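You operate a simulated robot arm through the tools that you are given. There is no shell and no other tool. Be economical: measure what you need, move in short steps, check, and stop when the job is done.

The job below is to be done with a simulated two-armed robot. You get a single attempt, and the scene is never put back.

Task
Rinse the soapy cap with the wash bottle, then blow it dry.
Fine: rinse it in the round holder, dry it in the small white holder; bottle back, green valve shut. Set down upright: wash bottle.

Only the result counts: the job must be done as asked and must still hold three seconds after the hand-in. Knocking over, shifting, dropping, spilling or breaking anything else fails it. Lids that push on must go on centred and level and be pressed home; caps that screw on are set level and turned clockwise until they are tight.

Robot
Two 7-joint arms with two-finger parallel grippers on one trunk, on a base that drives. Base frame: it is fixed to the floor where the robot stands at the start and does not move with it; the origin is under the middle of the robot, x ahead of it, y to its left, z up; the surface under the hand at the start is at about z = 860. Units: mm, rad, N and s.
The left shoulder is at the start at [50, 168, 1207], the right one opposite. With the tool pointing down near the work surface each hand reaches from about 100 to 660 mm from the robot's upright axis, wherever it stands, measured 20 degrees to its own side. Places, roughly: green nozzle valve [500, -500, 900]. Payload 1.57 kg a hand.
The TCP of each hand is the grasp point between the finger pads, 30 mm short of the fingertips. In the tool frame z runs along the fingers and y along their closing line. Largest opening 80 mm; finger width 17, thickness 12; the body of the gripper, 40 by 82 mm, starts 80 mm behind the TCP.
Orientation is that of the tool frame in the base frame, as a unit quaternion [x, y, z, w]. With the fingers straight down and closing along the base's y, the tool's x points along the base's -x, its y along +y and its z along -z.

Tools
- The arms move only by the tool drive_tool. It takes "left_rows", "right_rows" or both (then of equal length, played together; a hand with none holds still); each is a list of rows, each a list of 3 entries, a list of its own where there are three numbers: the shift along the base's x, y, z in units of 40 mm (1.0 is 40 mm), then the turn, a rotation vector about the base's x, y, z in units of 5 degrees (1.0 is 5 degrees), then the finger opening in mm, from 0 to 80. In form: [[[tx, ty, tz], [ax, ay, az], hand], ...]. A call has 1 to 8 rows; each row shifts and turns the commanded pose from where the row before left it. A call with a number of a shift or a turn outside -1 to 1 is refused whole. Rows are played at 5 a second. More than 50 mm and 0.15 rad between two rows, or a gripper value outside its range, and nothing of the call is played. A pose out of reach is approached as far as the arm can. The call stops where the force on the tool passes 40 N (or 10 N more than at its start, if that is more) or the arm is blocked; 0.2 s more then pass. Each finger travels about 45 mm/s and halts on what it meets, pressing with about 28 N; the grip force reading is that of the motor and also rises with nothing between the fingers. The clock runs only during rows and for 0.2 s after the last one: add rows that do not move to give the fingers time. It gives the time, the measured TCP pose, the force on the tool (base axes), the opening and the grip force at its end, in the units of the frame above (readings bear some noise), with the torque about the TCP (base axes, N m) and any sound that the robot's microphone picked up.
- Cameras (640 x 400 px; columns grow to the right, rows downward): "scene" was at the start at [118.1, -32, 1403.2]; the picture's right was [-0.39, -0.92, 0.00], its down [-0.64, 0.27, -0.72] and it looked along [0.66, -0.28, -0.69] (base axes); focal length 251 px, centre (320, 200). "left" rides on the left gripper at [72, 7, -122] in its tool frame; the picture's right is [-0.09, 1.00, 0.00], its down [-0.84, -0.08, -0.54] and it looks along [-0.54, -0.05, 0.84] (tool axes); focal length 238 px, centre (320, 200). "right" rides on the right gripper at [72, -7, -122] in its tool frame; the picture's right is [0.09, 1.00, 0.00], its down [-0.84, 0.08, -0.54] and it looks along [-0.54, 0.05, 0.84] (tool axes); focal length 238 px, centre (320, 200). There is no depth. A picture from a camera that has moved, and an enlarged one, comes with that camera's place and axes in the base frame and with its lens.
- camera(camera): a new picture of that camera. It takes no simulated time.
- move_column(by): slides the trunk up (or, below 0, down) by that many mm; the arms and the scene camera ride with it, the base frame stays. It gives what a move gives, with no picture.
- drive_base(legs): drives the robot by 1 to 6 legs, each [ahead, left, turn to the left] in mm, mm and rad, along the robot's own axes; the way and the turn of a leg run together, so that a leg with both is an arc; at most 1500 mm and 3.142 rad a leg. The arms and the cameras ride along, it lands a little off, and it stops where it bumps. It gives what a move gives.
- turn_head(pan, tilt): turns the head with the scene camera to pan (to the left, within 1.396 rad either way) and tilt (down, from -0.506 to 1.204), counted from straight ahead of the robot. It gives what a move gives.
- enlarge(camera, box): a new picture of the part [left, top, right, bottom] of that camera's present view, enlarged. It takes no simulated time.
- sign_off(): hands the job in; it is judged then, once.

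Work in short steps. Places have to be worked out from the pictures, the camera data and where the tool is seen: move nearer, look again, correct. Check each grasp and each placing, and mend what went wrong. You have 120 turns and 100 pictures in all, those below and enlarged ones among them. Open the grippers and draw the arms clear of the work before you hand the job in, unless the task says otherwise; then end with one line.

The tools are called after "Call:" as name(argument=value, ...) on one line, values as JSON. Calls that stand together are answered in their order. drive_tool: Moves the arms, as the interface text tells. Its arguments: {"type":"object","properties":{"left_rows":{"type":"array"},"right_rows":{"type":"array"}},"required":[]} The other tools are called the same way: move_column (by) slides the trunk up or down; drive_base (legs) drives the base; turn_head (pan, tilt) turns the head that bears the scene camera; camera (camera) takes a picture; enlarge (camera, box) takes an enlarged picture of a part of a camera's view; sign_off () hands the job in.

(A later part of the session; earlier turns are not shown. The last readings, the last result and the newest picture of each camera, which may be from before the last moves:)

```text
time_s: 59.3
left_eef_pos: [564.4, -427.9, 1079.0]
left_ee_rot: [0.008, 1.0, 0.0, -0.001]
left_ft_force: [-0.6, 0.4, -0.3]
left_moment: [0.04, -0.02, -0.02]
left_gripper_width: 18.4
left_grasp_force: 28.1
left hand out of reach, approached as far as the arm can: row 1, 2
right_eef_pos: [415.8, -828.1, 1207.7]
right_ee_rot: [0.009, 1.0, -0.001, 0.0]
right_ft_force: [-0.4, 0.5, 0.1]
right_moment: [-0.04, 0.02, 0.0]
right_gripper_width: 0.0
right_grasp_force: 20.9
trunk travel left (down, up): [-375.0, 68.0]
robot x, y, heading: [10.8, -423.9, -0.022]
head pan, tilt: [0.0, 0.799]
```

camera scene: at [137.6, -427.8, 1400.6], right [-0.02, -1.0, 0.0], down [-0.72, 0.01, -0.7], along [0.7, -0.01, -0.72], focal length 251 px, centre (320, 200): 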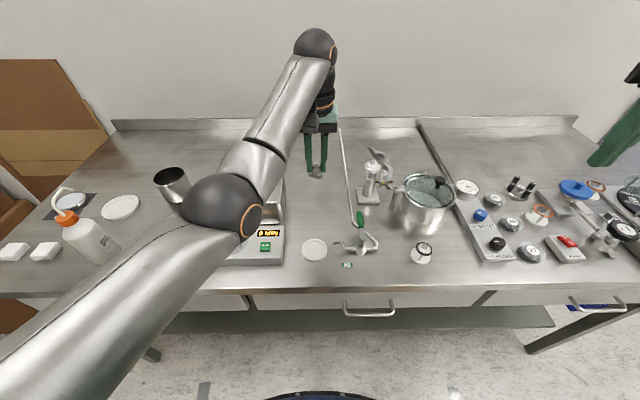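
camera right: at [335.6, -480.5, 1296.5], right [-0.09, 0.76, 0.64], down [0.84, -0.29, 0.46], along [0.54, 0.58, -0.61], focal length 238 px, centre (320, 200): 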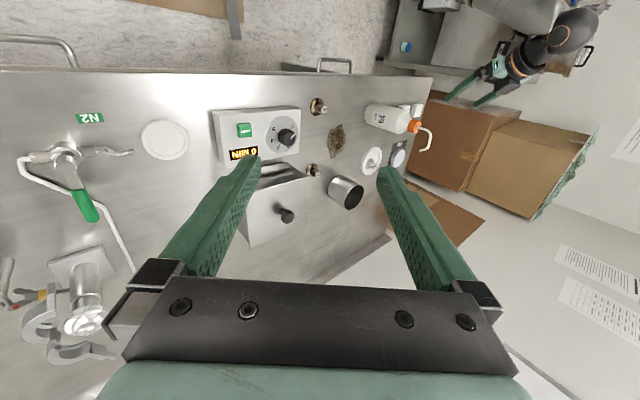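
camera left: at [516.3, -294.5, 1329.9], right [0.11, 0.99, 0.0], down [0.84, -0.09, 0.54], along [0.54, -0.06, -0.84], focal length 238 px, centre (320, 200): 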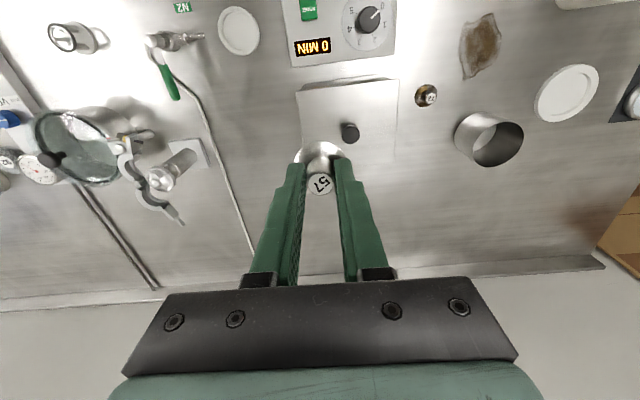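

The arm's posture limits folding, so I let the base do it: back 82 mm brings the hand over the holder.

Call:
drive_base(legs=[[-82, 8, 0.018]])

Call:
drive_tool(left_rows=[[[0, 0, -0.5], [0, 0, 0], 10], [[0, 0, -0.5], [0, 0, 0], 10], [[0, 0, -0.4], [0, 0, 0], 10], [[0, 0, 0], [0, 0, 0], 10]])

Call:
camera(camera="left")

```text
time_s: 60.4
left_eef_pos: [480.7, -414.1, 1078.6]
left_ee_rot: [0.002, 1.0, 0.0, 0.0]
left_ft_force: [0.0, -0.6, -1.8]
left_moment: [-0.01, -0.06, 0.03]
left_gripper_width: 18.6
left_grasp_force: 28.6
right_eef_pos: [337.3, -814.9, 1206.7]
right_ee_rot: [0.003, 1.0, 0.0, -0.001]
right_ft_force: [-0.3, -0.2, 0.3]
right_moment: [-0.04, 0.0, -0.01]
right_gripper_width: 0.0
right_grasp_force: 20.8
trunk travel left (down, up): [-375.0, 68.0]
robot x, y, heading: [-69.1, -415.8, -0.001]
head pan, tilt: [0.0, 0.799]
```

```text
time_s: 61.4
left_eef_pos: [483.3, -413.0, 1021.5]
left_ee_rot: [0.002, 1.0, 0.001, -0.001]
left_ft_force: [0.0, 0.4, -0.9]
left_moment: [0.0, -0.01, 0.02]
left_gripper_width: 18.7
left_grasp_force: 28.0
right_eef_pos: [337.8, -815.7, 1206.9]
right_ee_rot: [0.002, 1.0, 0.0, 0.0]
right_ft_force: [0.1, 0.4, 0.5]
right_moment: [0.0, 0.0, -0.02]
right_gripper_width: 0.0
right_grasp_force: 21.1
trunk travel left (down, up): [-375.0, 68.0]
robot x, y, heading: [-70.1, -417.2, -0.002]
head pan, tilt: [0.0, 0.799]
```

```text
38 pictures are left
camera left: at [410.6, -406.0, 1142.7], right [0.1, 1.0, 0.0], down [0.84, -0.08, 0.54], along [0.54, -0.05, -0.84], focal length 238 px, centre (320, 200)
```

left: 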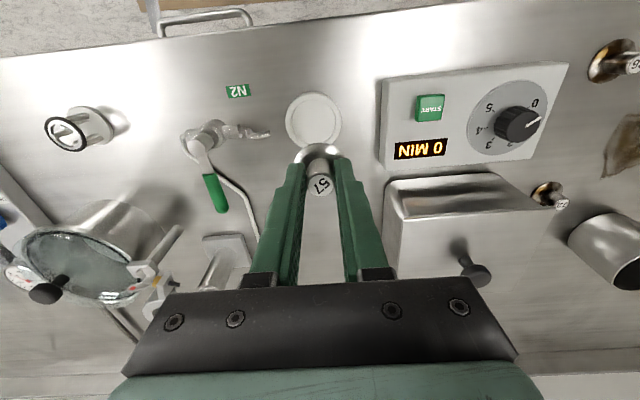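

Holder seen at about (481, −420) from here too. I correct sideways and descend to 20 mm above seating height.

Call:
drive_tool(left_rows=[[[-0.04, -0.17, -0.5], [0, 0, 0], 10], [[0, 0, -0.6], [0, 0, 0], 10], [[0, 0, -0.6], [0, 0, 0], 10], [[0, 0, -0.5], [0, 0, 0], 10], [[0, 0, 0], [0, 0, 0], 10]])

Call:
enlarge(camera="left", box=[200, 60, 420, 220])

Call:
enlarge(camera="scene", box=[270, 180, 400, 290])

```text
time_s: 62.6
left_eef_pos: [481.6, -420.0, 932.9]
left_ee_rot: [0.003, 1.0, 0.001, -0.001]
left_ft_force: [0.4, -0.7, -1.2]
left_moment: [-0.02, 0.02, -0.01]
left_gripper_width: 18.4
left_grasp_force: 27.8
right_eef_pos: [339.0, -814.7, 1206.4]
right_ee_rot: [0.002, 1.0, 0.0, 0.0]
right_ft_force: [0.3, -0.2, -0.1]
right_moment: [0.0, 0.01, -0.02]
right_gripper_width: 0.1
right_grasp_force: 21.0
trunk travel left (down, up): [-375.0, 68.0]
robot x, y, heading: [-71.3, -416.6, -0.004]
head pan, tilt: [0.0, 0.799]
```

```text
2.50 times, centred on (310, 140) of left
camera zoom: at [408.7, -412.9, 1054.4], right [0.1, 1.0, 0.0], down [0.84, -0.08, 0.54], along [0.54, -0.05, -0.84], focal length 596 px, centre (345, 350)
```

zoom: 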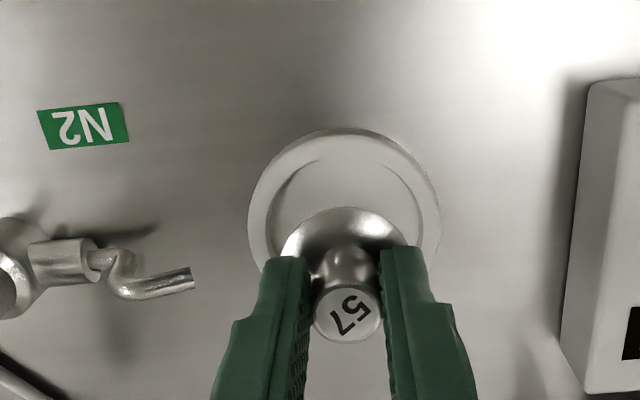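

```text
3.64 times, centred on (335, 235) of scene
camera zoom: at [55.2, -417.4, 1400.6], right [0.0, -1.0, 0.0], down [-0.72, 0.0, -0.7], along [0.7, 0.0, -0.72], focal length 914 px, centre (266, 73)
```

zoom: 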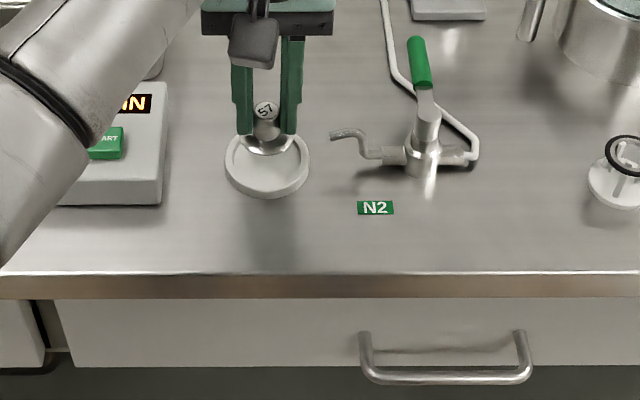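

Cap and holder are centred on each other within my error. I lower gently until contact.

Call:
drive_tool(left_rows=[[[0, 0, -0.3], [0, 0, 0], 10], [[0, 0, -0.25], [0, 0, 0], 10], [[0, 0, 0], [0, 0, 0], 10]])

Call:
enlarge(camera="left", box=[240, 80, 400, 220])

```text
time_s: 63.4
left_eef_pos: [480.3, -419.2, 911.8]
left_ee_rot: [0.003, 1.0, 0.0, -0.001]
left_ft_force: [-0.3, -0.4, 0.6]
left_moment: [0.02, 0.0, 0.03]
left_gripper_width: 18.7
left_grasp_force: 28.3
right_eef_pos: [337.8, -815.0, 1206.2]
right_ee_rot: [0.002, 1.0, -0.001, 0.0]
right_ft_force: [0.3, 0.0, 0.1]
right_moment: [0.01, 0.02, -0.01]
right_gripper_width: 0.3
right_grasp_force: 21.1
trunk travel left (down, up): [-375.0, 68.0]
robot x, y, heading: [-66.3, -419.4, -0.002]
head pan, tilt: [0.0, 0.799]
```

```text
2.86 times, centred on (320, 150) of left
camera zoom: at [408.2, -412.8, 1032.5], right [0.1, 1.0, 0.0], down [0.84, -0.08, 0.54], along [0.54, -0.05, -0.84], focal length 681 px, centre (320, 343)
```

zoom: 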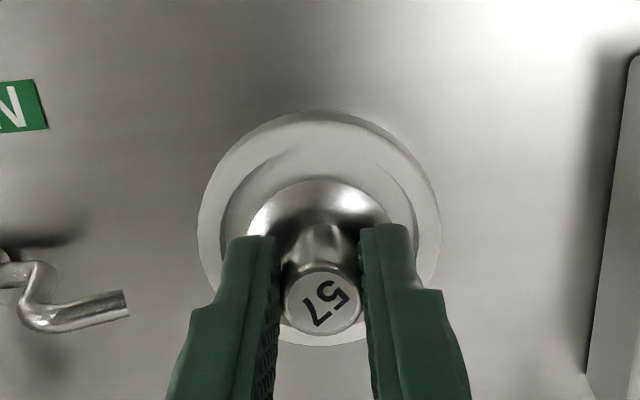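

Now clearly concentric, about 5 mm above the recess. I lower the rest with small steps.

Call:
drive_tool(left_rows=[[[0.02, 0, -0.08], [0, 0, 0], 10], [[0, 0, -0.06], [0, 0, 0], 10], [[0, 0, 0], [0, 0, 0], 10]])

```text
time_s: 64.2
left_eef_pos: [481.5, -419.6, 907.3]
left_ee_rot: [0.003, 1.0, 0.0, 0.001]
left_ft_force: [0.5, 1.4, 6.9]
left_moment: [0.03, 0.12, 0.0]
left_gripper_width: 18.4
left_grasp_force: 28.3
right_eef_pos: [338.4, -814.5, 1207.3]
right_ee_rot: [0.002, 1.0, 0.0, 0.0]
right_ft_force: [0.8, -0.4, 0.6]
right_moment: [0.0, 0.03, 0.0]
right_gripper_width: 0.0
right_grasp_force: 21.2
trunk travel left (down, up): [-375.0, 68.0]
robot x, y, heading: [-67.9, -414.6, -0.003]
head pan, tilt: [0.0, 0.799]
```

Contact at the expected height (907, +7 N). I open to 34 mm (keeping clear of the nozzle) and check that the cap sits level.

Call:
drive_tool(left_rows=[[[0, 0, 0.03], [0, 0, 0], 22], [[0, 0, 0], [0, 0, 0], 28], [[0, 0, 0], [0, 0, 0], 34], [[0, 0, 0.6], [0, 0, 0], 34], [[0, 0, 1], [0, 0, 0], 34], [[0, 0, 1], [0, 0, 0], 34]])

Call:
enlarge(camera="left", box=[180, 60, 400, 220])

Call:
enlarge(camera="scene", box=[290, 190, 400, 260])

```text
time_s: 65.6
left_eef_pos: [483.1, -422.2, 1010.9]
left_ee_rot: [0.002, 1.0, 0.002, 0.0]
left_ft_force: [0.1, -0.4, -1.0]
left_moment: [0.0, 0.01, 0.02]
left_gripper_width: 34.1
left_grasp_force: 0.1
right_eef_pos: [338.7, -815.7, 1206.8]
right_ee_rot: [0.003, 1.0, 0.0, 0.001]
right_ft_force: [0.1, 0.2, -0.4]
right_moment: [0.0, -0.01, 0.0]
right_gripper_width: 0.0
right_grasp_force: 21.9
trunk travel left (down, up): [-375.0, 68.0]
robot x, y, heading: [-70.3, -417.4, 0.001]
head pan, tilt: [0.0, 0.799]
```

```text
2.50 times, centred on (290, 140) of left
camera zoom: at [410.5, -415.9, 1132.3], right [0.1, 1.0, 0.0], down [0.84, -0.08, 0.54], along [0.54, -0.05, -0.84], focal length 596 px, centre (395, 350)
```

zoom: 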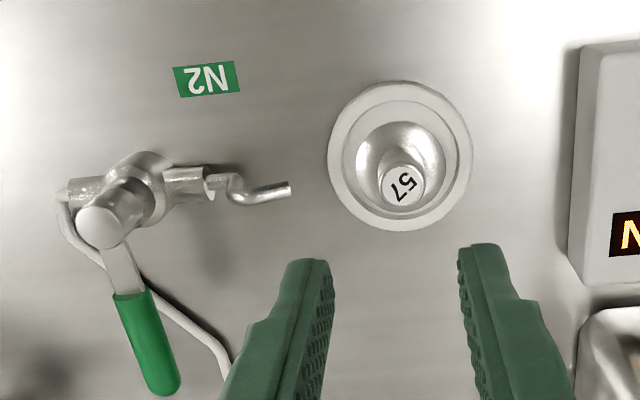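

```text
5.71 times, centred on (345, 225) of scene
camera zoom: at [54.9, -417.5, 1400.6], right [0.0, -1.0, 0.0], down [-0.72, 0.0, -0.7], along [0.7, 0.0, -0.72], focal length 1436 px, centre (177, 57)
```

zoom: 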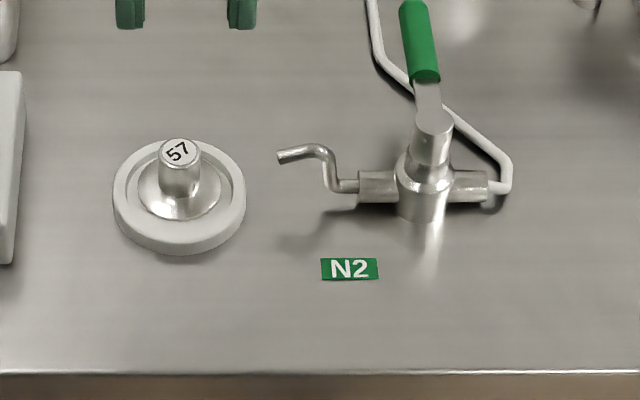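

The cap sits level and centred. Valve: stem at (481, −532), handle along +x to x≈559 at z≈912 (shut, crosswise to the pipe). I first move the left hand up and to the left, out of the way.

Call:
drive_tool(left_rows=[[[0, 0, 1], [0, 0, 0], 34], [[0, 0, 1], [0, 0, 0], 34], [[0.2, 0.5, 0.8], [0, 0, 0], 34], [[0.2, 1, 0], [0, 0, 0], 34], [[0.2, 1, 0], [0, 0, 0], 34], [[0.2, 1, 0], [0, 0, 0], 34]])

```text
time_s: 67.0
left_eef_pos: [511.7, -278.0, 1124.6]
left_ee_rot: [0.002, 1.0, 0.001, -0.001]
left_ft_force: [-0.4, -0.3, -0.6]
left_moment: [-0.05, 0.04, -0.01]
left_gripper_width: 33.8
left_grasp_force: 0.0
right_eef_pos: [338.5, -815.2, 1207.2]
right_ee_rot: [0.003, 1.0, -0.001, 0.001]
right_ft_force: [0.3, -0.4, 0.3]
right_moment: [0.01, 0.01, 0.0]
right_gripper_width: 0.2
right_grasp_force: 21.1
trunk travel left (down, up): [-375.0, 68.0]
robot x, y, heading: [-64.9, -417.5, -0.007]
head pan, tilt: [0.0, 0.799]
```

The left hand is clear. I bring the right hand, fingers closed as a peg, high to beside the handle.

Call:
drive_tool(right_rows=[[[0.5, 0.75, 0], [0, 0, 0], 0], [[0.5, 0.75, 0], [0, 0, 0], 0], [[0.5, 0.75, 0], [0, 0, 0], 0], [[0.5, 0.75, -0.3], [0, 0, 0], 0], [[0.5, 0.75, -0.3], [0, 0, 0], 0], [[0.5, 0.75, -0.3], [0, 0, 0], 0], [[0.5, 0.75, -0.5], [0, 0, 0], 0], [[0.5, 0.75, -0.5], [0, 0, 0], 0]])

Call:
drive_tool(right_rows=[[[0.6, 0.8, -0.5], [0, 0, 0], 0], [[0.5, 0.8, -0.5], [0, 0, 0], 0], [[0, 0.25, -0.5], [0, 0, 0], 0], [[0, 0, 0], [0, 0, 0], 0]])

Call:
camera(camera="right")

```text
time_s: 68.8
left_eef_pos: [514.3, -279.2, 1125.8]
left_ee_rot: [0.003, 1.0, 0.002, -0.001]
left_ft_force: [0.5, 0.1, 0.7]
left_moment: [-0.02, -0.01, 0.01]
left_gripper_width: 34.0
left_grasp_force: 0.1
right_eef_pos: [439.9, -619.0, 1116.9]
right_ee_rot: [0.003, 1.0, 0.001, 0.0]
right_ft_force: [-0.4, 0.3, 0.0]
right_moment: [0.02, -0.02, -0.04]
right_gripper_width: 0.0
right_grasp_force: 20.9
right hand out of reach, approached as far as the arm can: row 6, 7, 8
trunk travel left (down, up): [-375.0, 68.0]
robot x, y, heading: [-70.5, -415.2, -0.001]
head pan, tilt: [0.0, 0.799]
```

```text
time_s: 69.8
left_eef_pos: [512.0, -278.6, 1125.5]
left_ee_rot: [0.003, 1.0, 0.001, 0.0]
left_ft_force: [-0.1, 1.1, -0.2]
left_moment: [-0.02, 0.02, 0.0]
left_gripper_width: 33.9
left_grasp_force: 0.0
right_eef_pos: [424.3, -600.4, 1065.6]
right_ee_rot: [0.003, 1.0, 0.0, 0.0]
right_ft_force: [-0.3, -0.4, 0.0]
right_moment: [-0.01, -0.03, 0.02]
right_gripper_width: 0.0
right_grasp_force: 21.1
right hand out of reach, approached as far as the arm can: row 1, 2, 3
trunk travel left (down, up): [-375.0, 68.0]
robot x, y, heading: [-68.9, -415.3, -0.001]
head pan, tilt: [0.0, 0.799]
```

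```text
32 pictures are left
camera right: at [351.6, -607.0, 1187.9], right [-0.09, 1.0, 0.0], down [0.84, 0.07, 0.54], along [0.54, 0.05, -0.84], focal length 238 px, centre (320, 200)
```

right: 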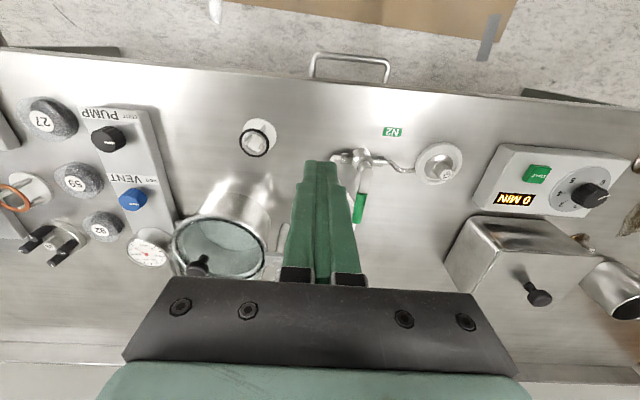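

The right arm can't reach further inward in this posture. I shift the base 150 mm left and 60 mm ahead so that the handle lies straight ahead of the right shoulder (all hands are above everything).

Call:
drive_base(legs=[[60, 150, 0]])

Call:
drive_tool(right_rows=[[[0.5, -0.4, 0], [0, 0, 0], 0], [[0.5, -0.4, 0], [0, 0, 0], 0], [[0.5, -0.4, 0], [0, 0, 0], 0], [[0, 0, 0], [0, 0, 0], 0]])

Call:
camera(camera="right")

```text
time_s: 71.7
left_eef_pos: [573.3, -131.6, 1124.8]
left_ee_rot: [0.001, 1.0, 0.0, -0.001]
left_ft_force: [0.4, 0.2, 0.2]
left_moment: [0.0, -0.01, -0.01]
left_gripper_width: 34.1
left_grasp_force: 0.0
right_eef_pos: [486.3, -453.6, 1065.4]
right_ee_rot: [0.001, 1.0, 0.0, 0.0]
right_ft_force: [-0.7, 0.1, 0.3]
right_moment: [0.01, 0.01, -0.03]
right_gripper_width: 0.0
right_grasp_force: 21.0
trunk travel left (down, up): [-375.0, 68.0]
robot x, y, heading: [-8.0, -273.6, -0.003]
head pan, tilt: [0.0, 0.799]
```

```text
time_s: 72.7
left_eef_pos: [574.1, -131.8, 1126.0]
left_ee_rot: [0.002, 1.0, 0.002, -0.001]
left_ft_force: [0.1, -0.1, 0.8]
left_moment: [0.02, -0.04, 0.02]
left_gripper_width: 34.2
left_grasp_force: 0.1
right_eef_pos: [530.3, -512.8, 1065.4]
right_ee_rot: [0.002, 1.0, 0.001, 0.0]
right_ft_force: [-0.6, -0.5, 0.7]
right_moment: [0.01, -0.03, 0.0]
right_gripper_width: 0.1
right_grasp_force: 20.8
right hand out of reach, approached as far as the arm can: row 2, 3
trunk travel left (down, up): [-375.0, 68.0]
robot x, y, heading: [-3.7, -271.7, -0.003]
head pan, tilt: [0.0, 0.799]
```

```text
31 pictures are left
camera right: at [457.6, -519.9, 1188.8], right [-0.09, 1.0, 0.0], down [0.84, 0.07, 0.54], along [0.54, 0.05, -0.84], focal length 238 px, centre (320, 200)
```

right: 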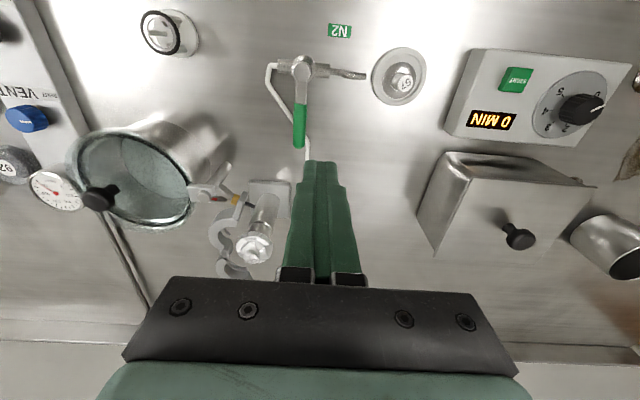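

Handle confirmed: y≈−534, from x=512 to 563. I place the peg at y≈−505, x≈545 and descend beside it.

Call:
drive_tool(right_rows=[[[0.2, 0.2, -0.5], [0, 0, 0], 0], [[0.15, 0, -0.6], [0, 0, 0], 0], [[0, 0, -0.6], [0, 0, 0], 0], [[0, 0, -0.6], [0, 0, 0], 0], [[0, 0, 0], [0, 0, 0], 0]])

Call:
camera(camera="right")

```text
time_s: 73.9
left_eef_pos: [574.2, -132.0, 1125.4]
left_ee_rot: [0.001, 1.0, 0.001, -0.001]
left_ft_force: [-0.2, -0.6, 0.5]
left_moment: [-0.02, 0.0, 0.02]
left_gripper_width: 33.9
left_grasp_force: 0.0
right_eef_pos: [514.4, -521.5, 984.6]
right_ee_rot: [0.002, 1.0, 0.001, 0.002]
right_ft_force: [-0.8, -0.8, 0.0]
right_moment: [0.0, 0.0, 0.02]
right_gripper_width: 0.1
right_grasp_force: 21.7
right hand out of reach, approached as far as the arm can: row 1, 2, 3, 4
trunk travel left (down, up): [-375.0, 68.0]
robot x, y, heading: [-5.2, -271.5, -0.001]
head pan, tilt: [0.0, 0.799]
```

```text
30 pictures are left
camera right: at [440.9, -528.5, 1106.9], right [-0.09, 1.0, 0.0], down [0.84, 0.07, 0.54], along [0.54, 0.05, -0.84], focal length 238 px, centre (320, 200)
```

right: 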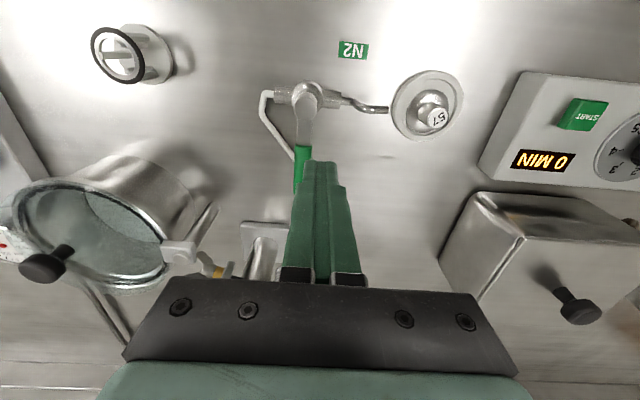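

The arm is at its limit, so I use the base again: 45 mm ahead and 15 mm left (finger tips are still 35 mm above the handle).

Call:
drive_base(legs=[[45, 18, 0]])

Call:
drive_tool(right_rows=[[[-0.2, 0, -0.3], [0, 0, 0], 0], [[0, 0, -0.3], [0, 0, 0], 0], [[0, 0, 0], [0, 0, 0], 0]])

Call:
camera(camera="right")

```text
time_s: 74.8
left_eef_pos: [618.6, -114.1, 1125.3]
left_ee_rot: [0.002, 1.0, 0.001, -0.001]
left_ft_force: [1.2, -0.2, 0.0]
left_moment: [0.01, 0.03, 0.02]
left_gripper_width: 34.2
left_grasp_force: 0.0
right_eef_pos: [559.1, -504.4, 984.5]
right_ee_rot: [0.002, 1.0, 0.001, 0.0]
right_ft_force: [0.5, -0.7, 0.2]
right_moment: [-0.01, 0.03, 0.0]
right_gripper_width: 0.1
right_grasp_force: 21.1
trunk travel left (down, up): [-375.0, 68.0]
robot x, y, heading: [36.4, -254.7, -0.0]
head pan, tilt: [0.0, 0.799]
```

```text
time_s: 75.6
left_eef_pos: [618.5, -114.1, 1125.2]
left_ee_rot: [0.001, 1.0, 0.001, 0.0]
left_ft_force: [-0.6, 0.3, 0.2]
left_moment: [-0.01, 0.01, 0.0]
left_gripper_width: 33.7
left_grasp_force: 0.0
right_eef_pos: [547.3, -504.6, 960.4]
right_ee_rot: [0.003, 1.0, 0.002, 0.002]
right_ft_force: [0.2, -0.1, 0.3]
right_moment: [-0.03, 0.0, -0.02]
right_gripper_width: 0.1
right_grasp_force: 21.0
trunk travel left (down, up): [-375.0, 68.0]
robot x, y, heading: [40.6, -250.4, -0.001]
head pan, tilt: [0.0, 0.799]
```

```text
29 pictures are left
camera right: at [474.5, -512.5, 1083.9], right [-0.09, 1.0, 0.0], down [0.83, 0.07, 0.55], along [0.54, 0.05, -0.84], focal length 238 px, centre (320, 200)
```

right: 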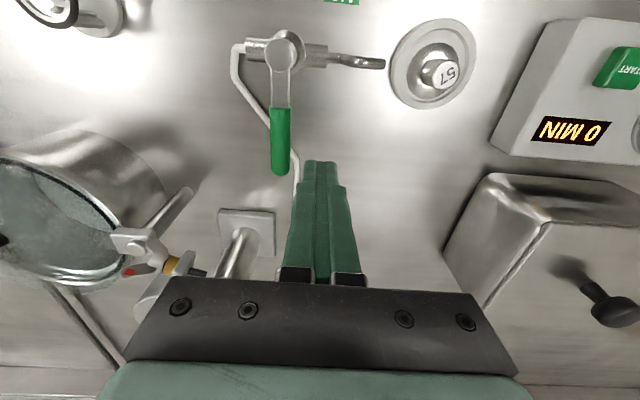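

The tips are beside the handle's outer half with clear space. I descend 30 mm.

Call:
drive_tool(right_rows=[[[0, 0, -0.4], [0, 0, 0], 0], [[0, 0, -0.4], [0, 0, 0], 0], [[0, 0, 0], [0, 0, 0], 0]])

Call:
camera(camera="right")

```text
time_s: 76.4
left_eef_pos: [616.8, -116.0, 1125.4]
left_ee_rot: [0.002, 1.0, 0.002, 0.0]
left_ft_force: [0.1, -0.3, 1.0]
left_moment: [-0.01, -0.03, 0.0]
left_gripper_width: 34.0
left_grasp_force: 0.0
right_eef_pos: [537.3, -512.4, 938.6]
right_ee_rot: [0.001, 1.0, 0.001, 0.001]
right_ft_force: [0.2, 0.7, -0.3]
right_moment: [-0.01, 0.0, 0.03]
right_gripper_width: 0.0
right_grasp_force: 21.0
right hand out of reach, approached as far as the arm can: row 1, 2
trunk travel left (down, up): [-375.0, 68.0]
robot x, y, heading: [37.1, -256.4, 0.001]
head pan, tilt: [0.0, 0.799]
```

```text
28 pictures are left
camera right: at [463.8, -519.2, 1060.5], right [-0.09, 1.0, 0.0], down [0.84, 0.07, 0.54], along [0.54, 0.05, -0.84], focal length 238 px, centre (320, 200)
```

right: 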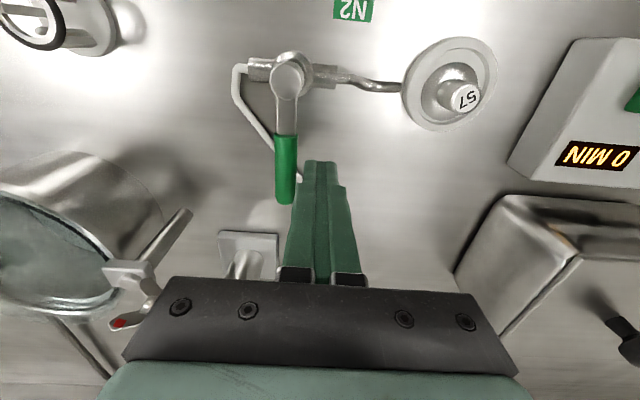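

The arm resists at a joint limit, but the trunk can lower everything. I slide the column down 14 mm to get the tips beside the handle.

Call:
move_column(by=-14)

Call:
enlarge(camera="right", box=[220, 40, 400, 220])

```text
time_s: 77.0
left_eef_pos: [617.1, -114.8, 1112.3]
left_ee_rot: [0.001, 1.0, 0.001, -0.001]
left_ft_force: [0.2, 0.4, 0.3]
left_moment: [0.0, -0.05, 0.02]
left_gripper_width: 34.0
left_grasp_force: 0.0
right_eef_pos: [536.5, -512.5, 924.6]
right_ee_rot: [0.002, 1.0, 0.001, 0.002]
right_ft_force: [0.4, 0.2, 0.1]
right_moment: [-0.01, 0.02, 0.0]
right_gripper_width: 0.1
right_grasp_force: 20.8
trunk travel left (down, up): [-361.0, 82.0]
robot x, y, heading: [38.5, -255.2, -0.002]
head pan, tilt: [0.0, 0.799]
```

```text
2.22 times, centred on (310, 130) of right
camera zoom: at [463.7, -519.2, 1046.8], right [-0.09, 1.0, 0.0], down [0.84, 0.07, 0.54], along [0.54, 0.05, -0.84], focal length 530 px, centre (342, 356)
```

zoom: 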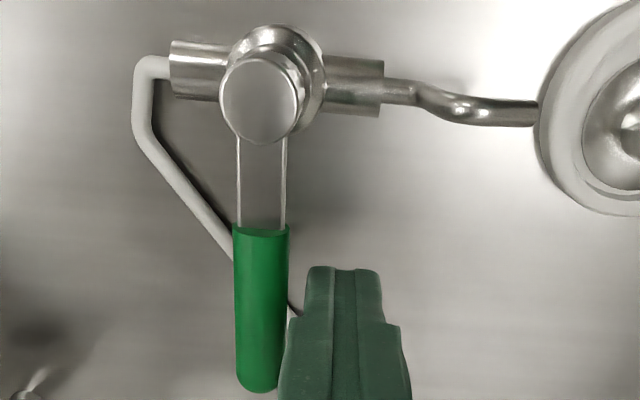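

The peg is right beside the green grip. I push it gently toward −y and watch the force.

Call:
drive_tool(right_rows=[[[0, -0.25, 0], [0, 0, 0], 0], [[0, -0.25, 0], [0, 0, 0], 0], [[0, -0.25, 0], [0, 0, 0], 0]])

Call:
enlarge(camera="right", box=[220, 40, 400, 220])

```text
time_s: 77.8
left_eef_pos: [618.7, -115.1, 1111.9]
left_ee_rot: [0.002, 1.0, 0.001, -0.001]
left_ft_force: [0.8, 0.2, -0.2]
left_moment: [-0.01, 0.0, -0.02]
left_gripper_width: 34.2
left_grasp_force: 0.0
right_eef_pos: [534.6, -543.5, 925.6]
right_ee_rot: [0.001, 1.0, 0.002, 0.001]
right_ft_force: [-1.0, 0.5, 0.7]
right_moment: [0.03, 0.01, -0.02]
right_gripper_width: 0.2
right_grasp_force: 21.4
trunk travel left (down, up): [-361.0, 82.0]
robot x, y, heading: [32.6, -253.0, -0.001]
head pan, tilt: [0.0, 0.799]
```

```text
2.22 times, centred on (310, 130) of right
camera zoom: at [461.6, -550.3, 1047.7], right [-0.09, 1.0, 0.0], down [0.84, 0.07, 0.54], along [0.54, 0.05, -0.84], focal length 530 px, centre (342, 356)
```

zoom: 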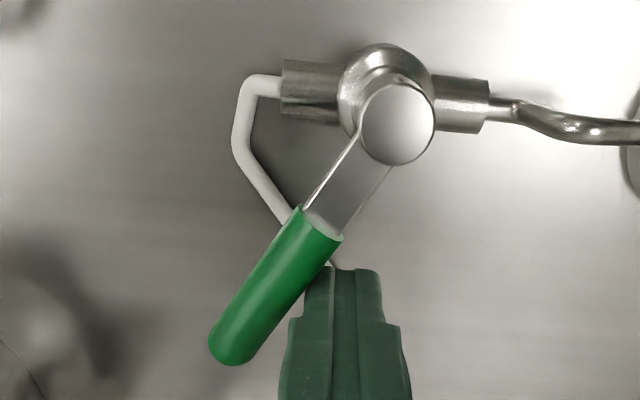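

It turns freely that way (≈37° already). I raise the column 4 mm to clear the inlet tube and follow the arc to 90°.

Call:
move_column(by=4)

Call:
drive_tool(right_rows=[[[-0.1, -0.35, 0], [0, 0, 0], 0], [[-0.17, -0.37, 0], [0, 0, 0], 0], [[-0.3, -0.25, 0], [0, 0, 0], 0], [[-0.35, -0.2, 0], [0, 0, 0], 0], [[0, 0, 0], [0, 0, 0], 0]])

Call:
camera(camera="right")

Call:
enlarge(camera="scene", box=[330, 180, 470, 270])

```text
time_s: 78.3
left_eef_pos: [618.1, -114.8, 1114.4]
left_ee_rot: [0.001, 1.0, 0.001, 0.0]
left_ft_force: [0.2, 0.2, -0.1]
left_moment: [-0.04, 0.0, 0.02]
left_gripper_width: 33.9
left_grasp_force: 0.1
right_eef_pos: [534.8, -542.7, 929.2]
right_ee_rot: [0.002, 1.0, 0.001, 0.002]
right_ft_force: [-1.0, -0.3, 0.1]
right_moment: [0.02, 0.0, 0.01]
right_gripper_width: 0.0
right_grasp_force: 21.4
trunk travel left (down, up): [-365.0, 78.0]
robot x, y, heading: [36.0, -251.8, -0.002]
head pan, tilt: [0.0, 0.799]
```

```text
time_s: 79.5
left_eef_pos: [619.5, -115.0, 1114.9]
left_ee_rot: [0.002, 1.0, 0.001, -0.001]
left_ft_force: [0.4, 0.0, -1.0]
left_moment: [-0.02, 0.01, -0.02]
left_gripper_width: 33.8
left_grasp_force: 0.1
right_eef_pos: [498.9, -589.3, 930.6]
right_ee_rot: [0.002, 1.0, 0.001, 0.003]
right_ft_force: [4.8, 1.0, -0.1]
right_moment: [-0.06, -0.09, 0.01]
right_gripper_width: 0.0
right_grasp_force: 21.4
trunk travel left (down, up): [-365.0, 78.0]
robot x, y, heading: [38.2, -252.3, -0.004]
head pan, tilt: [0.0, 0.799]
```

```text
25 pictures are left
camera right: at [425.4, -597.0, 1053.2], right [-0.09, 1.0, 0.0], down [0.83, 0.07, 0.55], along [0.54, 0.05, -0.84], focal length 238 px, centre (320, 200)
```

right: 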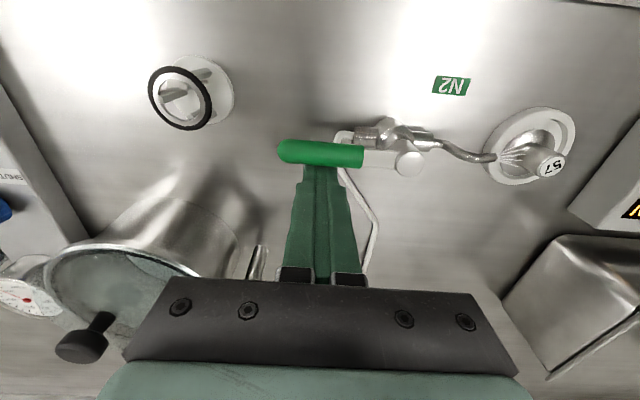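

```text
4.44 times, centred on (400, 225) of scene
camera zoom: at [161.2, -253.7, 1390.6], right [0.0, -1.0, 0.0], down [-0.72, 0.0, -0.7], along [0.7, 0.0, -0.72], focal length 1117 px, centre (-36, 89)
```

zoom: 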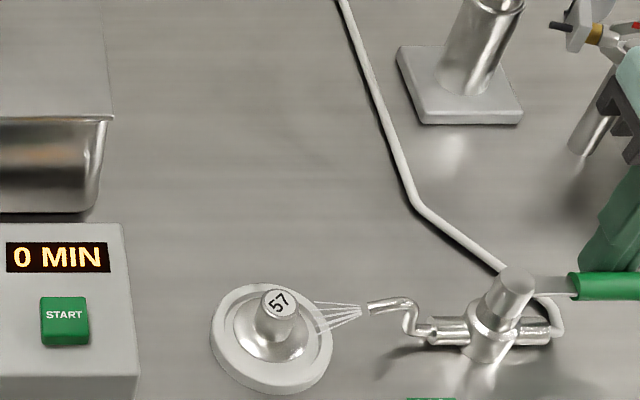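

The valve is fully open and the gas jet blows onto the cap. I let it blow for some seconds.

Call:
drive_tool(right_rows=[[[0.05, 0, 0], [0, 0, 0], 0], [[0, 0, 0], [0, 0, 0], 0], [[0, 0, 0], [0, 0, 0], 0], [[0, 0, 0], [0, 0, 0], 0], [[0, 0, 0], [0, 0, 0], 0], [[0, 0, 0], [0, 0, 0], 0], [[0, 0, 0], [0, 0, 0], 0], [[0, 0, 0], [0, 0, 0], 0]])

Call:
drive_tool(right_rows=[[[0, 0, 0], [0, 0, 0], 0], [[0, 0, 0], [0, 0, 0], 0], [[0, 0, 0], [0, 0, 0], 0], [[0, 0, 0], [0, 0, 0], 0], [[0, 0, 0], [0, 0, 0], 0], [[0, 0, 0], [0, 0, 0], 0], [[0, 0, 0], [0, 0, 0], 0], [[0, 0, 0], [0, 0, 0], 0]])

Call:
drive_tool(right_rows=[[[0, 0, 0], [0, 0, 0], 0], [[0, 0, 0], [0, 0, 0], 0], [[0, 0, 0], [0, 0, 0], 0], [[0, 0, 0], [0, 0, 0], 0], [[0, 0, 0], [0, 0, 0], 0], [[0, 0, 0], [0, 0, 0], 0], [[0, 0, 0], [0, 0, 0], 0], [[0, 0, 0], [0, 0, 0], 0]])

Call:
drive_tool(right_rows=[[[0, 0, 0], [0, 0, 0], 0], [[0, 0, 0], [0, 0, 0], 0], [[0, 0, 0], [0, 0, 0], 0], [[0, 0, 0], [0, 0, 0], 0], [[0, 0, 0], [0, 0, 0], 0], [[0, 0, 0], [0, 0, 0], 0], [[0, 0, 0], [0, 0, 0], 0], [[0, 0, 0], [0, 0, 0], 0]])

Call:
enlarge(camera="scene", box=[370, 230, 430, 275])

```text
time_s: 81.3
left_eef_pos: [617.8, -113.4, 1115.2]
left_ee_rot: [0.001, 1.0, 0.0, -0.001]
left_ft_force: [-0.6, -0.3, 0.4]
left_moment: [-0.02, 0.02, 0.03]
left_gripper_width: 33.9
left_grasp_force: 0.1
right_eef_pos: [500.4, -590.1, 929.4]
right_ee_rot: [0.002, 1.0, 0.0, 0.001]
right_ft_force: [-1.1, -0.1, 0.2]
right_moment: [0.02, 0.01, -0.03]
right_gripper_width: 0.1
right_grasp_force: 21.1
trunk travel left (down, up): [-365.0, 78.0]
robot x, y, heading: [38.4, -254.7, -0.003]
head pan, tilt: [0.0, 0.799]
```

```text
time_s: 83.2
left_eef_pos: [617.4, -114.5, 1115.1]
left_ee_rot: [0.001, 1.0, 0.0, -0.001]
left_ft_force: [1.1, 0.6, -0.1]
left_moment: [-0.02, 0.02, 0.01]
left_gripper_width: 33.8
left_grasp_force: 0.1
right_eef_pos: [499.1, -590.2, 930.1]
right_ee_rot: [0.002, 1.0, 0.001, 0.0]
right_ft_force: [-0.6, 0.6, 0.0]
right_moment: [-0.01, 0.0, 0.02]
right_gripper_width: 0.0
right_grasp_force: 21.4
trunk travel left (down, up): [-365.0, 78.0]
robot x, y, heading: [37.8, -254.5, -0.001]
head pan, tilt: [0.0, 0.799]
```

```text
time_s: 85.0
left_eef_pos: [618.6, -114.2, 1114.9]
left_ee_rot: [0.002, 1.0, 0.001, 0.0]
left_ft_force: [-0.8, 0.5, -0.5]
left_moment: [0.0, -0.04, -0.02]
left_gripper_width: 34.1
left_grasp_force: 0.1
right_eef_pos: [500.7, -589.2, 929.8]
right_ee_rot: [0.001, 1.0, 0.001, 0.001]
right_ft_force: [0.4, 0.0, -0.4]
right_moment: [0.06, -0.03, 0.01]
right_gripper_width: 0.0
right_grasp_force: 21.1
trunk travel left (down, up): [-365.0, 78.0]
robot x, y, heading: [38.5, -255.5, -0.003]
head pan, tilt: [0.0, 0.799]
```

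```text
time_s: 86.8
left_eef_pos: [617.5, -114.6, 1115.4]
left_ee_rot: [0.002, 1.0, 0.0, -0.001]
left_ft_force: [0.7, 0.7, -0.2]
left_moment: [0.01, -0.02, -0.01]
left_gripper_width: 33.9
left_grasp_force: 0.0
right_eef_pos: [501.1, -590.5, 929.1]
right_ee_rot: [0.002, 1.0, 0.001, 0.001]
right_ft_force: [-0.1, -1.2, -0.2]
right_moment: [-0.01, -0.02, -0.03]
right_gripper_width: 0.1
right_grasp_force: 21.0
trunk travel left (down, up): [-365.0, 78.0]
robot x, y, heading: [36.5, -258.2, -0.006]
head pan, tilt: [0.0, 0.799]
```

```text
8.89 times, centred on (400, 252) of scene
camera zoom: at [160.6, -253.8, 1390.6], right [0.0, -1.0, 0.0], down [-0.72, 0.0, -0.7], along [0.7, 0.0, -0.72], focal length 2233 px, centre (-391, -267)
```

zoom: 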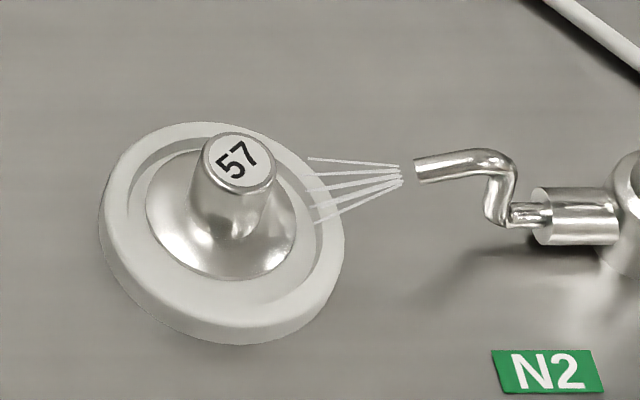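

The cap has been blown for about 8 s and looks dry. To shut the valve I lift over the handle to its other side.

Call:
move_column(by=45)

Call:
drive_tool(right_rows=[[[-0.4, 0, 0], [0, 0, 0], 0], [[-0.4, 0, 0], [0, 0, 0], 0], [[-0.3, 0, 0], [0, 0, 0], 0], [[0, 0, 0], [0, 0, 0], 0]])

Call:
camera(camera="right")

```text
time_s: 87.6
left_eef_pos: [617.6, -114.3, 1160.2]
left_ee_rot: [0.002, 1.0, 0.001, -0.001]
left_ft_force: [-0.5, 0.3, -0.4]
left_moment: [0.01, -0.02, 0.03]
left_gripper_width: 34.2
left_grasp_force: 0.1
right_eef_pos: [499.2, -589.6, 974.6]
right_ee_rot: [0.002, 1.0, 0.001, 0.0]
right_ft_force: [-0.2, -0.8, 0.6]
right_moment: [-0.01, 0.01, -0.02]
right_gripper_width: 0.1
right_grasp_force: 20.9
trunk travel left (down, up): [-410.0, 33.0]
robot x, y, heading: [39.8, -256.0, 0.001]
head pan, tilt: [0.0, 0.799]
```

```text
time_s: 88.6
left_eef_pos: [619.3, -114.8, 1160.6]
left_ee_rot: [0.001, 1.0, 0.001, -0.001]
left_ft_force: [0.1, 0.1, -0.1]
left_moment: [0.0, 0.04, 0.0]
left_gripper_width: 33.9
left_grasp_force: 0.0
right_eef_pos: [456.1, -590.2, 974.4]
right_ee_rot: [0.002, 1.0, 0.0, 0.002]
right_ft_force: [0.3, -0.2, -1.2]
right_moment: [0.05, 0.04, 0.03]
right_gripper_width: 0.2
right_grasp_force: 21.3
trunk travel left (down, up): [-410.0, 33.0]
robot x, y, heading: [40.3, -252.1, -0.007]
head pan, tilt: [0.0, 0.799]
```

```text
22 pictures are left
camera right: at [382.7, -597.6, 1097.5], right [-0.09, 1.0, 0.0], down [0.84, 0.07, 0.54], along [0.54, 0.05, -0.84], focal length 238 px, centre (320, 200)
```

right: 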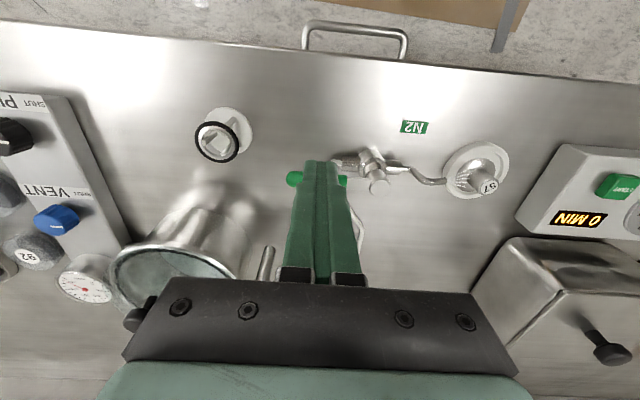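

The peg is now on the near side of the handle (about 8 mm clearance). I lower the column and then push the handle back along the arc.

Call:
move_column(by=-45)

Call:
drive_tool(right_rows=[[[0.35, 0, 0], [0, 0, 0], 0], [[0.4, 0, 0], [0, 0, 0], 0], [[0.35, 0.1, 0], [0, 0, 0], 0], [[0.35, 0.25, 0], [0, 0, 0], 0]])

Call:
camera(camera="right")

```text
time_s: 89.5
left_eef_pos: [617.7, -114.7, 1115.0]
left_ee_rot: [0.001, 1.0, 0.001, -0.001]
left_ft_force: [0.0, -0.3, 0.5]
left_moment: [0.0, 0.01, -0.01]
left_gripper_width: 34.0
left_grasp_force: 0.1
right_eef_pos: [455.5, -591.6, 929.8]
right_ee_rot: [0.002, 1.0, 0.002, 0.002]
right_ft_force: [-0.1, -0.4, 0.4]
right_moment: [-0.02, -0.02, 0.01]
right_gripper_width: 0.0
right_grasp_force: 21.5
trunk travel left (down, up): [-365.0, 78.0]
robot x, y, heading: [35.9, -254.3, -0.005]
head pan, tilt: [0.0, 0.799]
```

```text
time_s: 90.5
left_eef_pos: [618.1, -114.1, 1116.2]
left_ee_rot: [0.002, 1.0, 0.001, -0.001]
left_ft_force: [-0.7, -0.3, 0.4]
left_moment: [0.01, -0.01, 0.02]
left_gripper_width: 34.1
left_grasp_force: 0.1
right_eef_pos: [514.0, -576.2, 930.6]
right_ee_rot: [0.003, 1.0, 0.002, 0.001]
right_ft_force: [0.5, 0.0, -0.6]
right_moment: [0.0, 0.03, 0.0]
right_gripper_width: 0.1
right_grasp_force: 21.6
trunk travel left (down, up): [-365.0, 78.0]
robot x, y, heading: [35.3, -254.4, -0.007]
head pan, tilt: [0.0, 0.799]
```

```text
21 pictures are left
camera right: at [440.7, -583.3, 1052.6], right [-0.09, 1.0, 0.0], down [0.84, 0.07, 0.54], along [0.54, 0.05, -0.84], focal length 238 px, centre (320, 200)
```

right: 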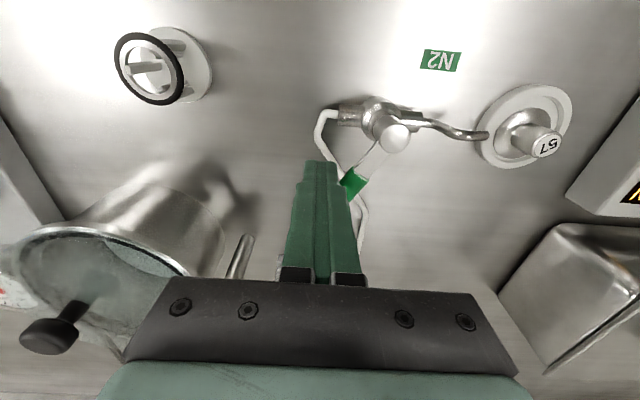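

The handle is two thirds back. I continue along the arc to the closed stop.

Call:
drive_tool(right_rows=[[[0.25, 0.25, 0], [0, 0, 0], 0], [[0.2, 0.25, 0], [0, 0, 0], 0], [[0.05, 0.15, 0], [0, 0, 0], 0], [[0, 0, 0], [0, 0, 0], 0]])

Call:
enlarge(camera="right", box=[240, 60, 440, 220])

```text
time_s: 91.5
left_eef_pos: [617.8, -115.5, 1116.1]
left_ee_rot: [0.002, 1.0, 0.001, 0.0]
left_ft_force: [-0.1, 0.2, -0.2]
left_moment: [-0.02, 0.01, 0.0]
left_gripper_width: 34.0
left_grasp_force: 0.0
right_eef_pos: [533.1, -552.7, 928.9]
right_ee_rot: [0.003, 1.0, 0.0, 0.001]
right_ft_force: [-4.5, -12.2, 6.3]
right_moment: [-0.15, 0.07, 0.09]
right_gripper_width: 0.0
right_grasp_force: 21.2
trunk travel left (down, up): [-365.0, 78.0]
robot x, y, heading: [37.2, -253.0, -0.006]
head pan, tilt: [0.0, 0.799]
```

```text
2.50 times, centred on (340, 140) of right
camera zoom: at [460.8, -559.3, 1052.5], right [-0.09, 1.0, 0.0], down [0.84, 0.07, 0.54], along [0.54, 0.05, -0.84], focal length 596 px, centre (270, 350)
```

zoom: 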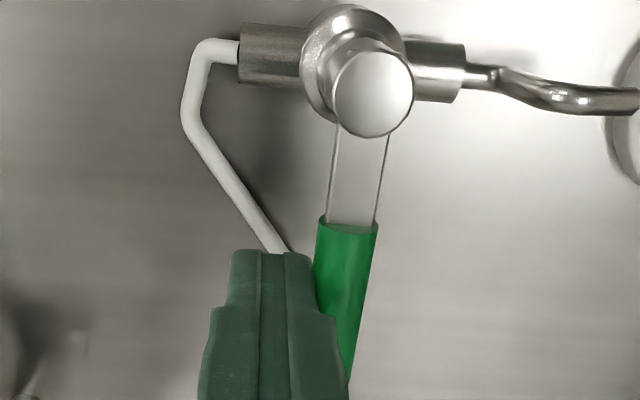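

A 12 N reaction shows the handle is at its shut stop. I back the peg off, raise the column and check.

Call:
drive_tool(right_rows=[[[0, -0.25, 0], [0, 0, 0], 0], [[0, -0.1, 0], [0, 0, 0], 0]])

Call:
move_column(by=75)

Call:
enlarge(camera="scene", box=[350, 170, 490, 270])

Call:
enlarge(camera="right", box=[240, 40, 460, 220])

```text
time_s: 92.1
left_eef_pos: [617.3, -115.6, 1116.2]
left_ee_rot: [0.002, 1.0, 0.001, -0.001]
left_ft_force: [0.0, -0.9, -0.3]
left_moment: [0.01, 0.02, -0.01]
left_gripper_width: 34.0
left_grasp_force: 0.0
right_eef_pos: [532.7, -563.5, 929.4]
right_ee_rot: [0.002, 1.0, 0.001, 0.002]
right_ft_force: [0.7, -0.5, -0.2]
right_moment: [0.02, -0.01, -0.01]
right_gripper_width: 0.0
right_grasp_force: 21.1
trunk travel left (down, up): [-365.0, 78.0]
robot x, y, heading: [41.2, -256.4, 0.001]
head pan, tilt: [0.0, 0.799]
```

```text
time_s: 93.2
left_eef_pos: [617.7, -114.2, 1189.9]
left_ee_rot: [0.002, 1.0, 0.002, -0.001]
left_ft_force: [-0.1, 0.3, -0.7]
left_moment: [0.01, 0.0, -0.04]
left_gripper_width: 33.8
left_grasp_force: 0.0
right_eef_pos: [534.5, -564.0, 1004.0]
right_ee_rot: [0.002, 1.0, 0.0, 0.001]
right_ft_force: [-0.1, -0.1, 0.7]
right_moment: [-0.02, -0.04, -0.02]
right_gripper_width: 0.0
right_grasp_force: 21.3
trunk travel left (down, up): [-440.0, 3.0]
robot x, y, heading: [38.6, -252.3, -0.006]
head pan, tilt: [0.0, 0.799]
```

```text
4.00 times, centred on (420, 220) of scene
camera zoom: at [160.9, -253.9, 1465.6], right [0.0, -1.0, 0.0], down [-0.72, 0.0, -0.7], along [0.7, 0.0, -0.72], focal length 1005 px, centre (-80, 120)
```

zoom: 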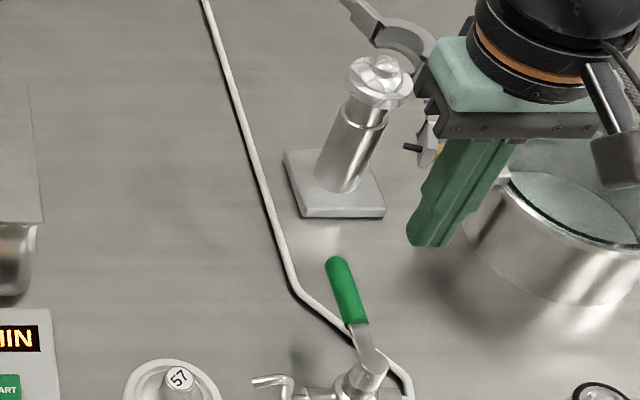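

```text
2.22 times, centred on (350, 130) of right
camera zoom: at [461.0, -571.1, 1126.4], right [-0.09, 1.0, 0.0], down [0.84, 0.07, 0.54], along [0.54, 0.05, -0.84], focal length 530 px, centre (253, 356)
```

zoom: 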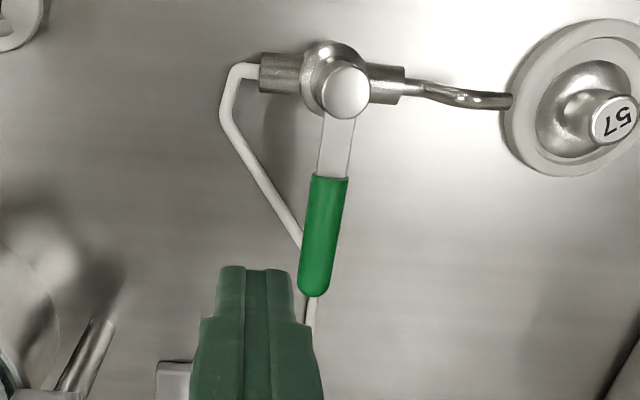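

The handle is back along +x and the jet has stopped. I check the cap's finish closely, and the bottle and round dish on the left.

Call:
enlarge(camera="right", box=[405, 35, 475, 105])

Call:
turn_head(pan=0.6, tilt=0.8)

Call:
camera(camera="scene")

```text
5.71 times, centred on (440, 70) of right
camera zoom: at [461.0, -571.1, 1126.4], right [-0.09, 1.0, 0.0], down [0.84, 0.07, 0.54], along [0.54, 0.05, -0.84], focal length 1362 px, centre (-366, 943)
```

zoom: 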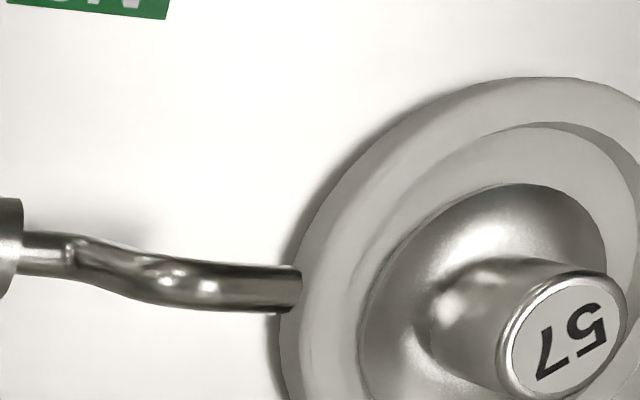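

```text
time_s: 94.2
left_eef_pos: [616.7, -114.7, 1190.4]
left_ee_rot: [0.002, 1.0, 0.002, -0.002]
left_ft_force: [0.3, -0.4, -0.7]
left_moment: [0.02, 0.04, 0.02]
left_gripper_width: 34.0
left_grasp_force: 0.1
right_eef_pos: [534.1, -563.7, 1004.3]
right_ee_rot: [0.001, 1.0, 0.001, 0.001]
right_ft_force: [0.0, 1.0, 0.3]
right_moment: [0.01, 0.01, 0.0]
right_gripper_width: 0.3
right_grasp_force: 21.3
trunk travel left (down, up): [-440.0, 3.0]
robot x, y, heading: [36.1, -256.3, -0.004]
head pan, tilt: [0.6, 0.799]
```

```text
16 pictures are left
camera scene: at [146.7, -208.3, 1465.6], right [0.56, -0.83, 0.0], down [-0.59, -0.4, -0.7], along [0.58, 0.39, -0.72], focal length 251 px, centre (320, 200)
```

scene: 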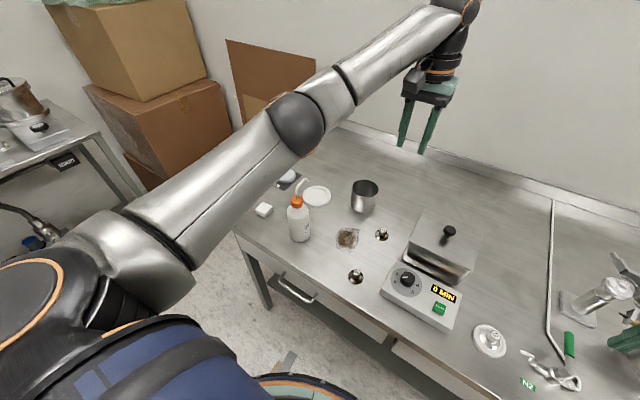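

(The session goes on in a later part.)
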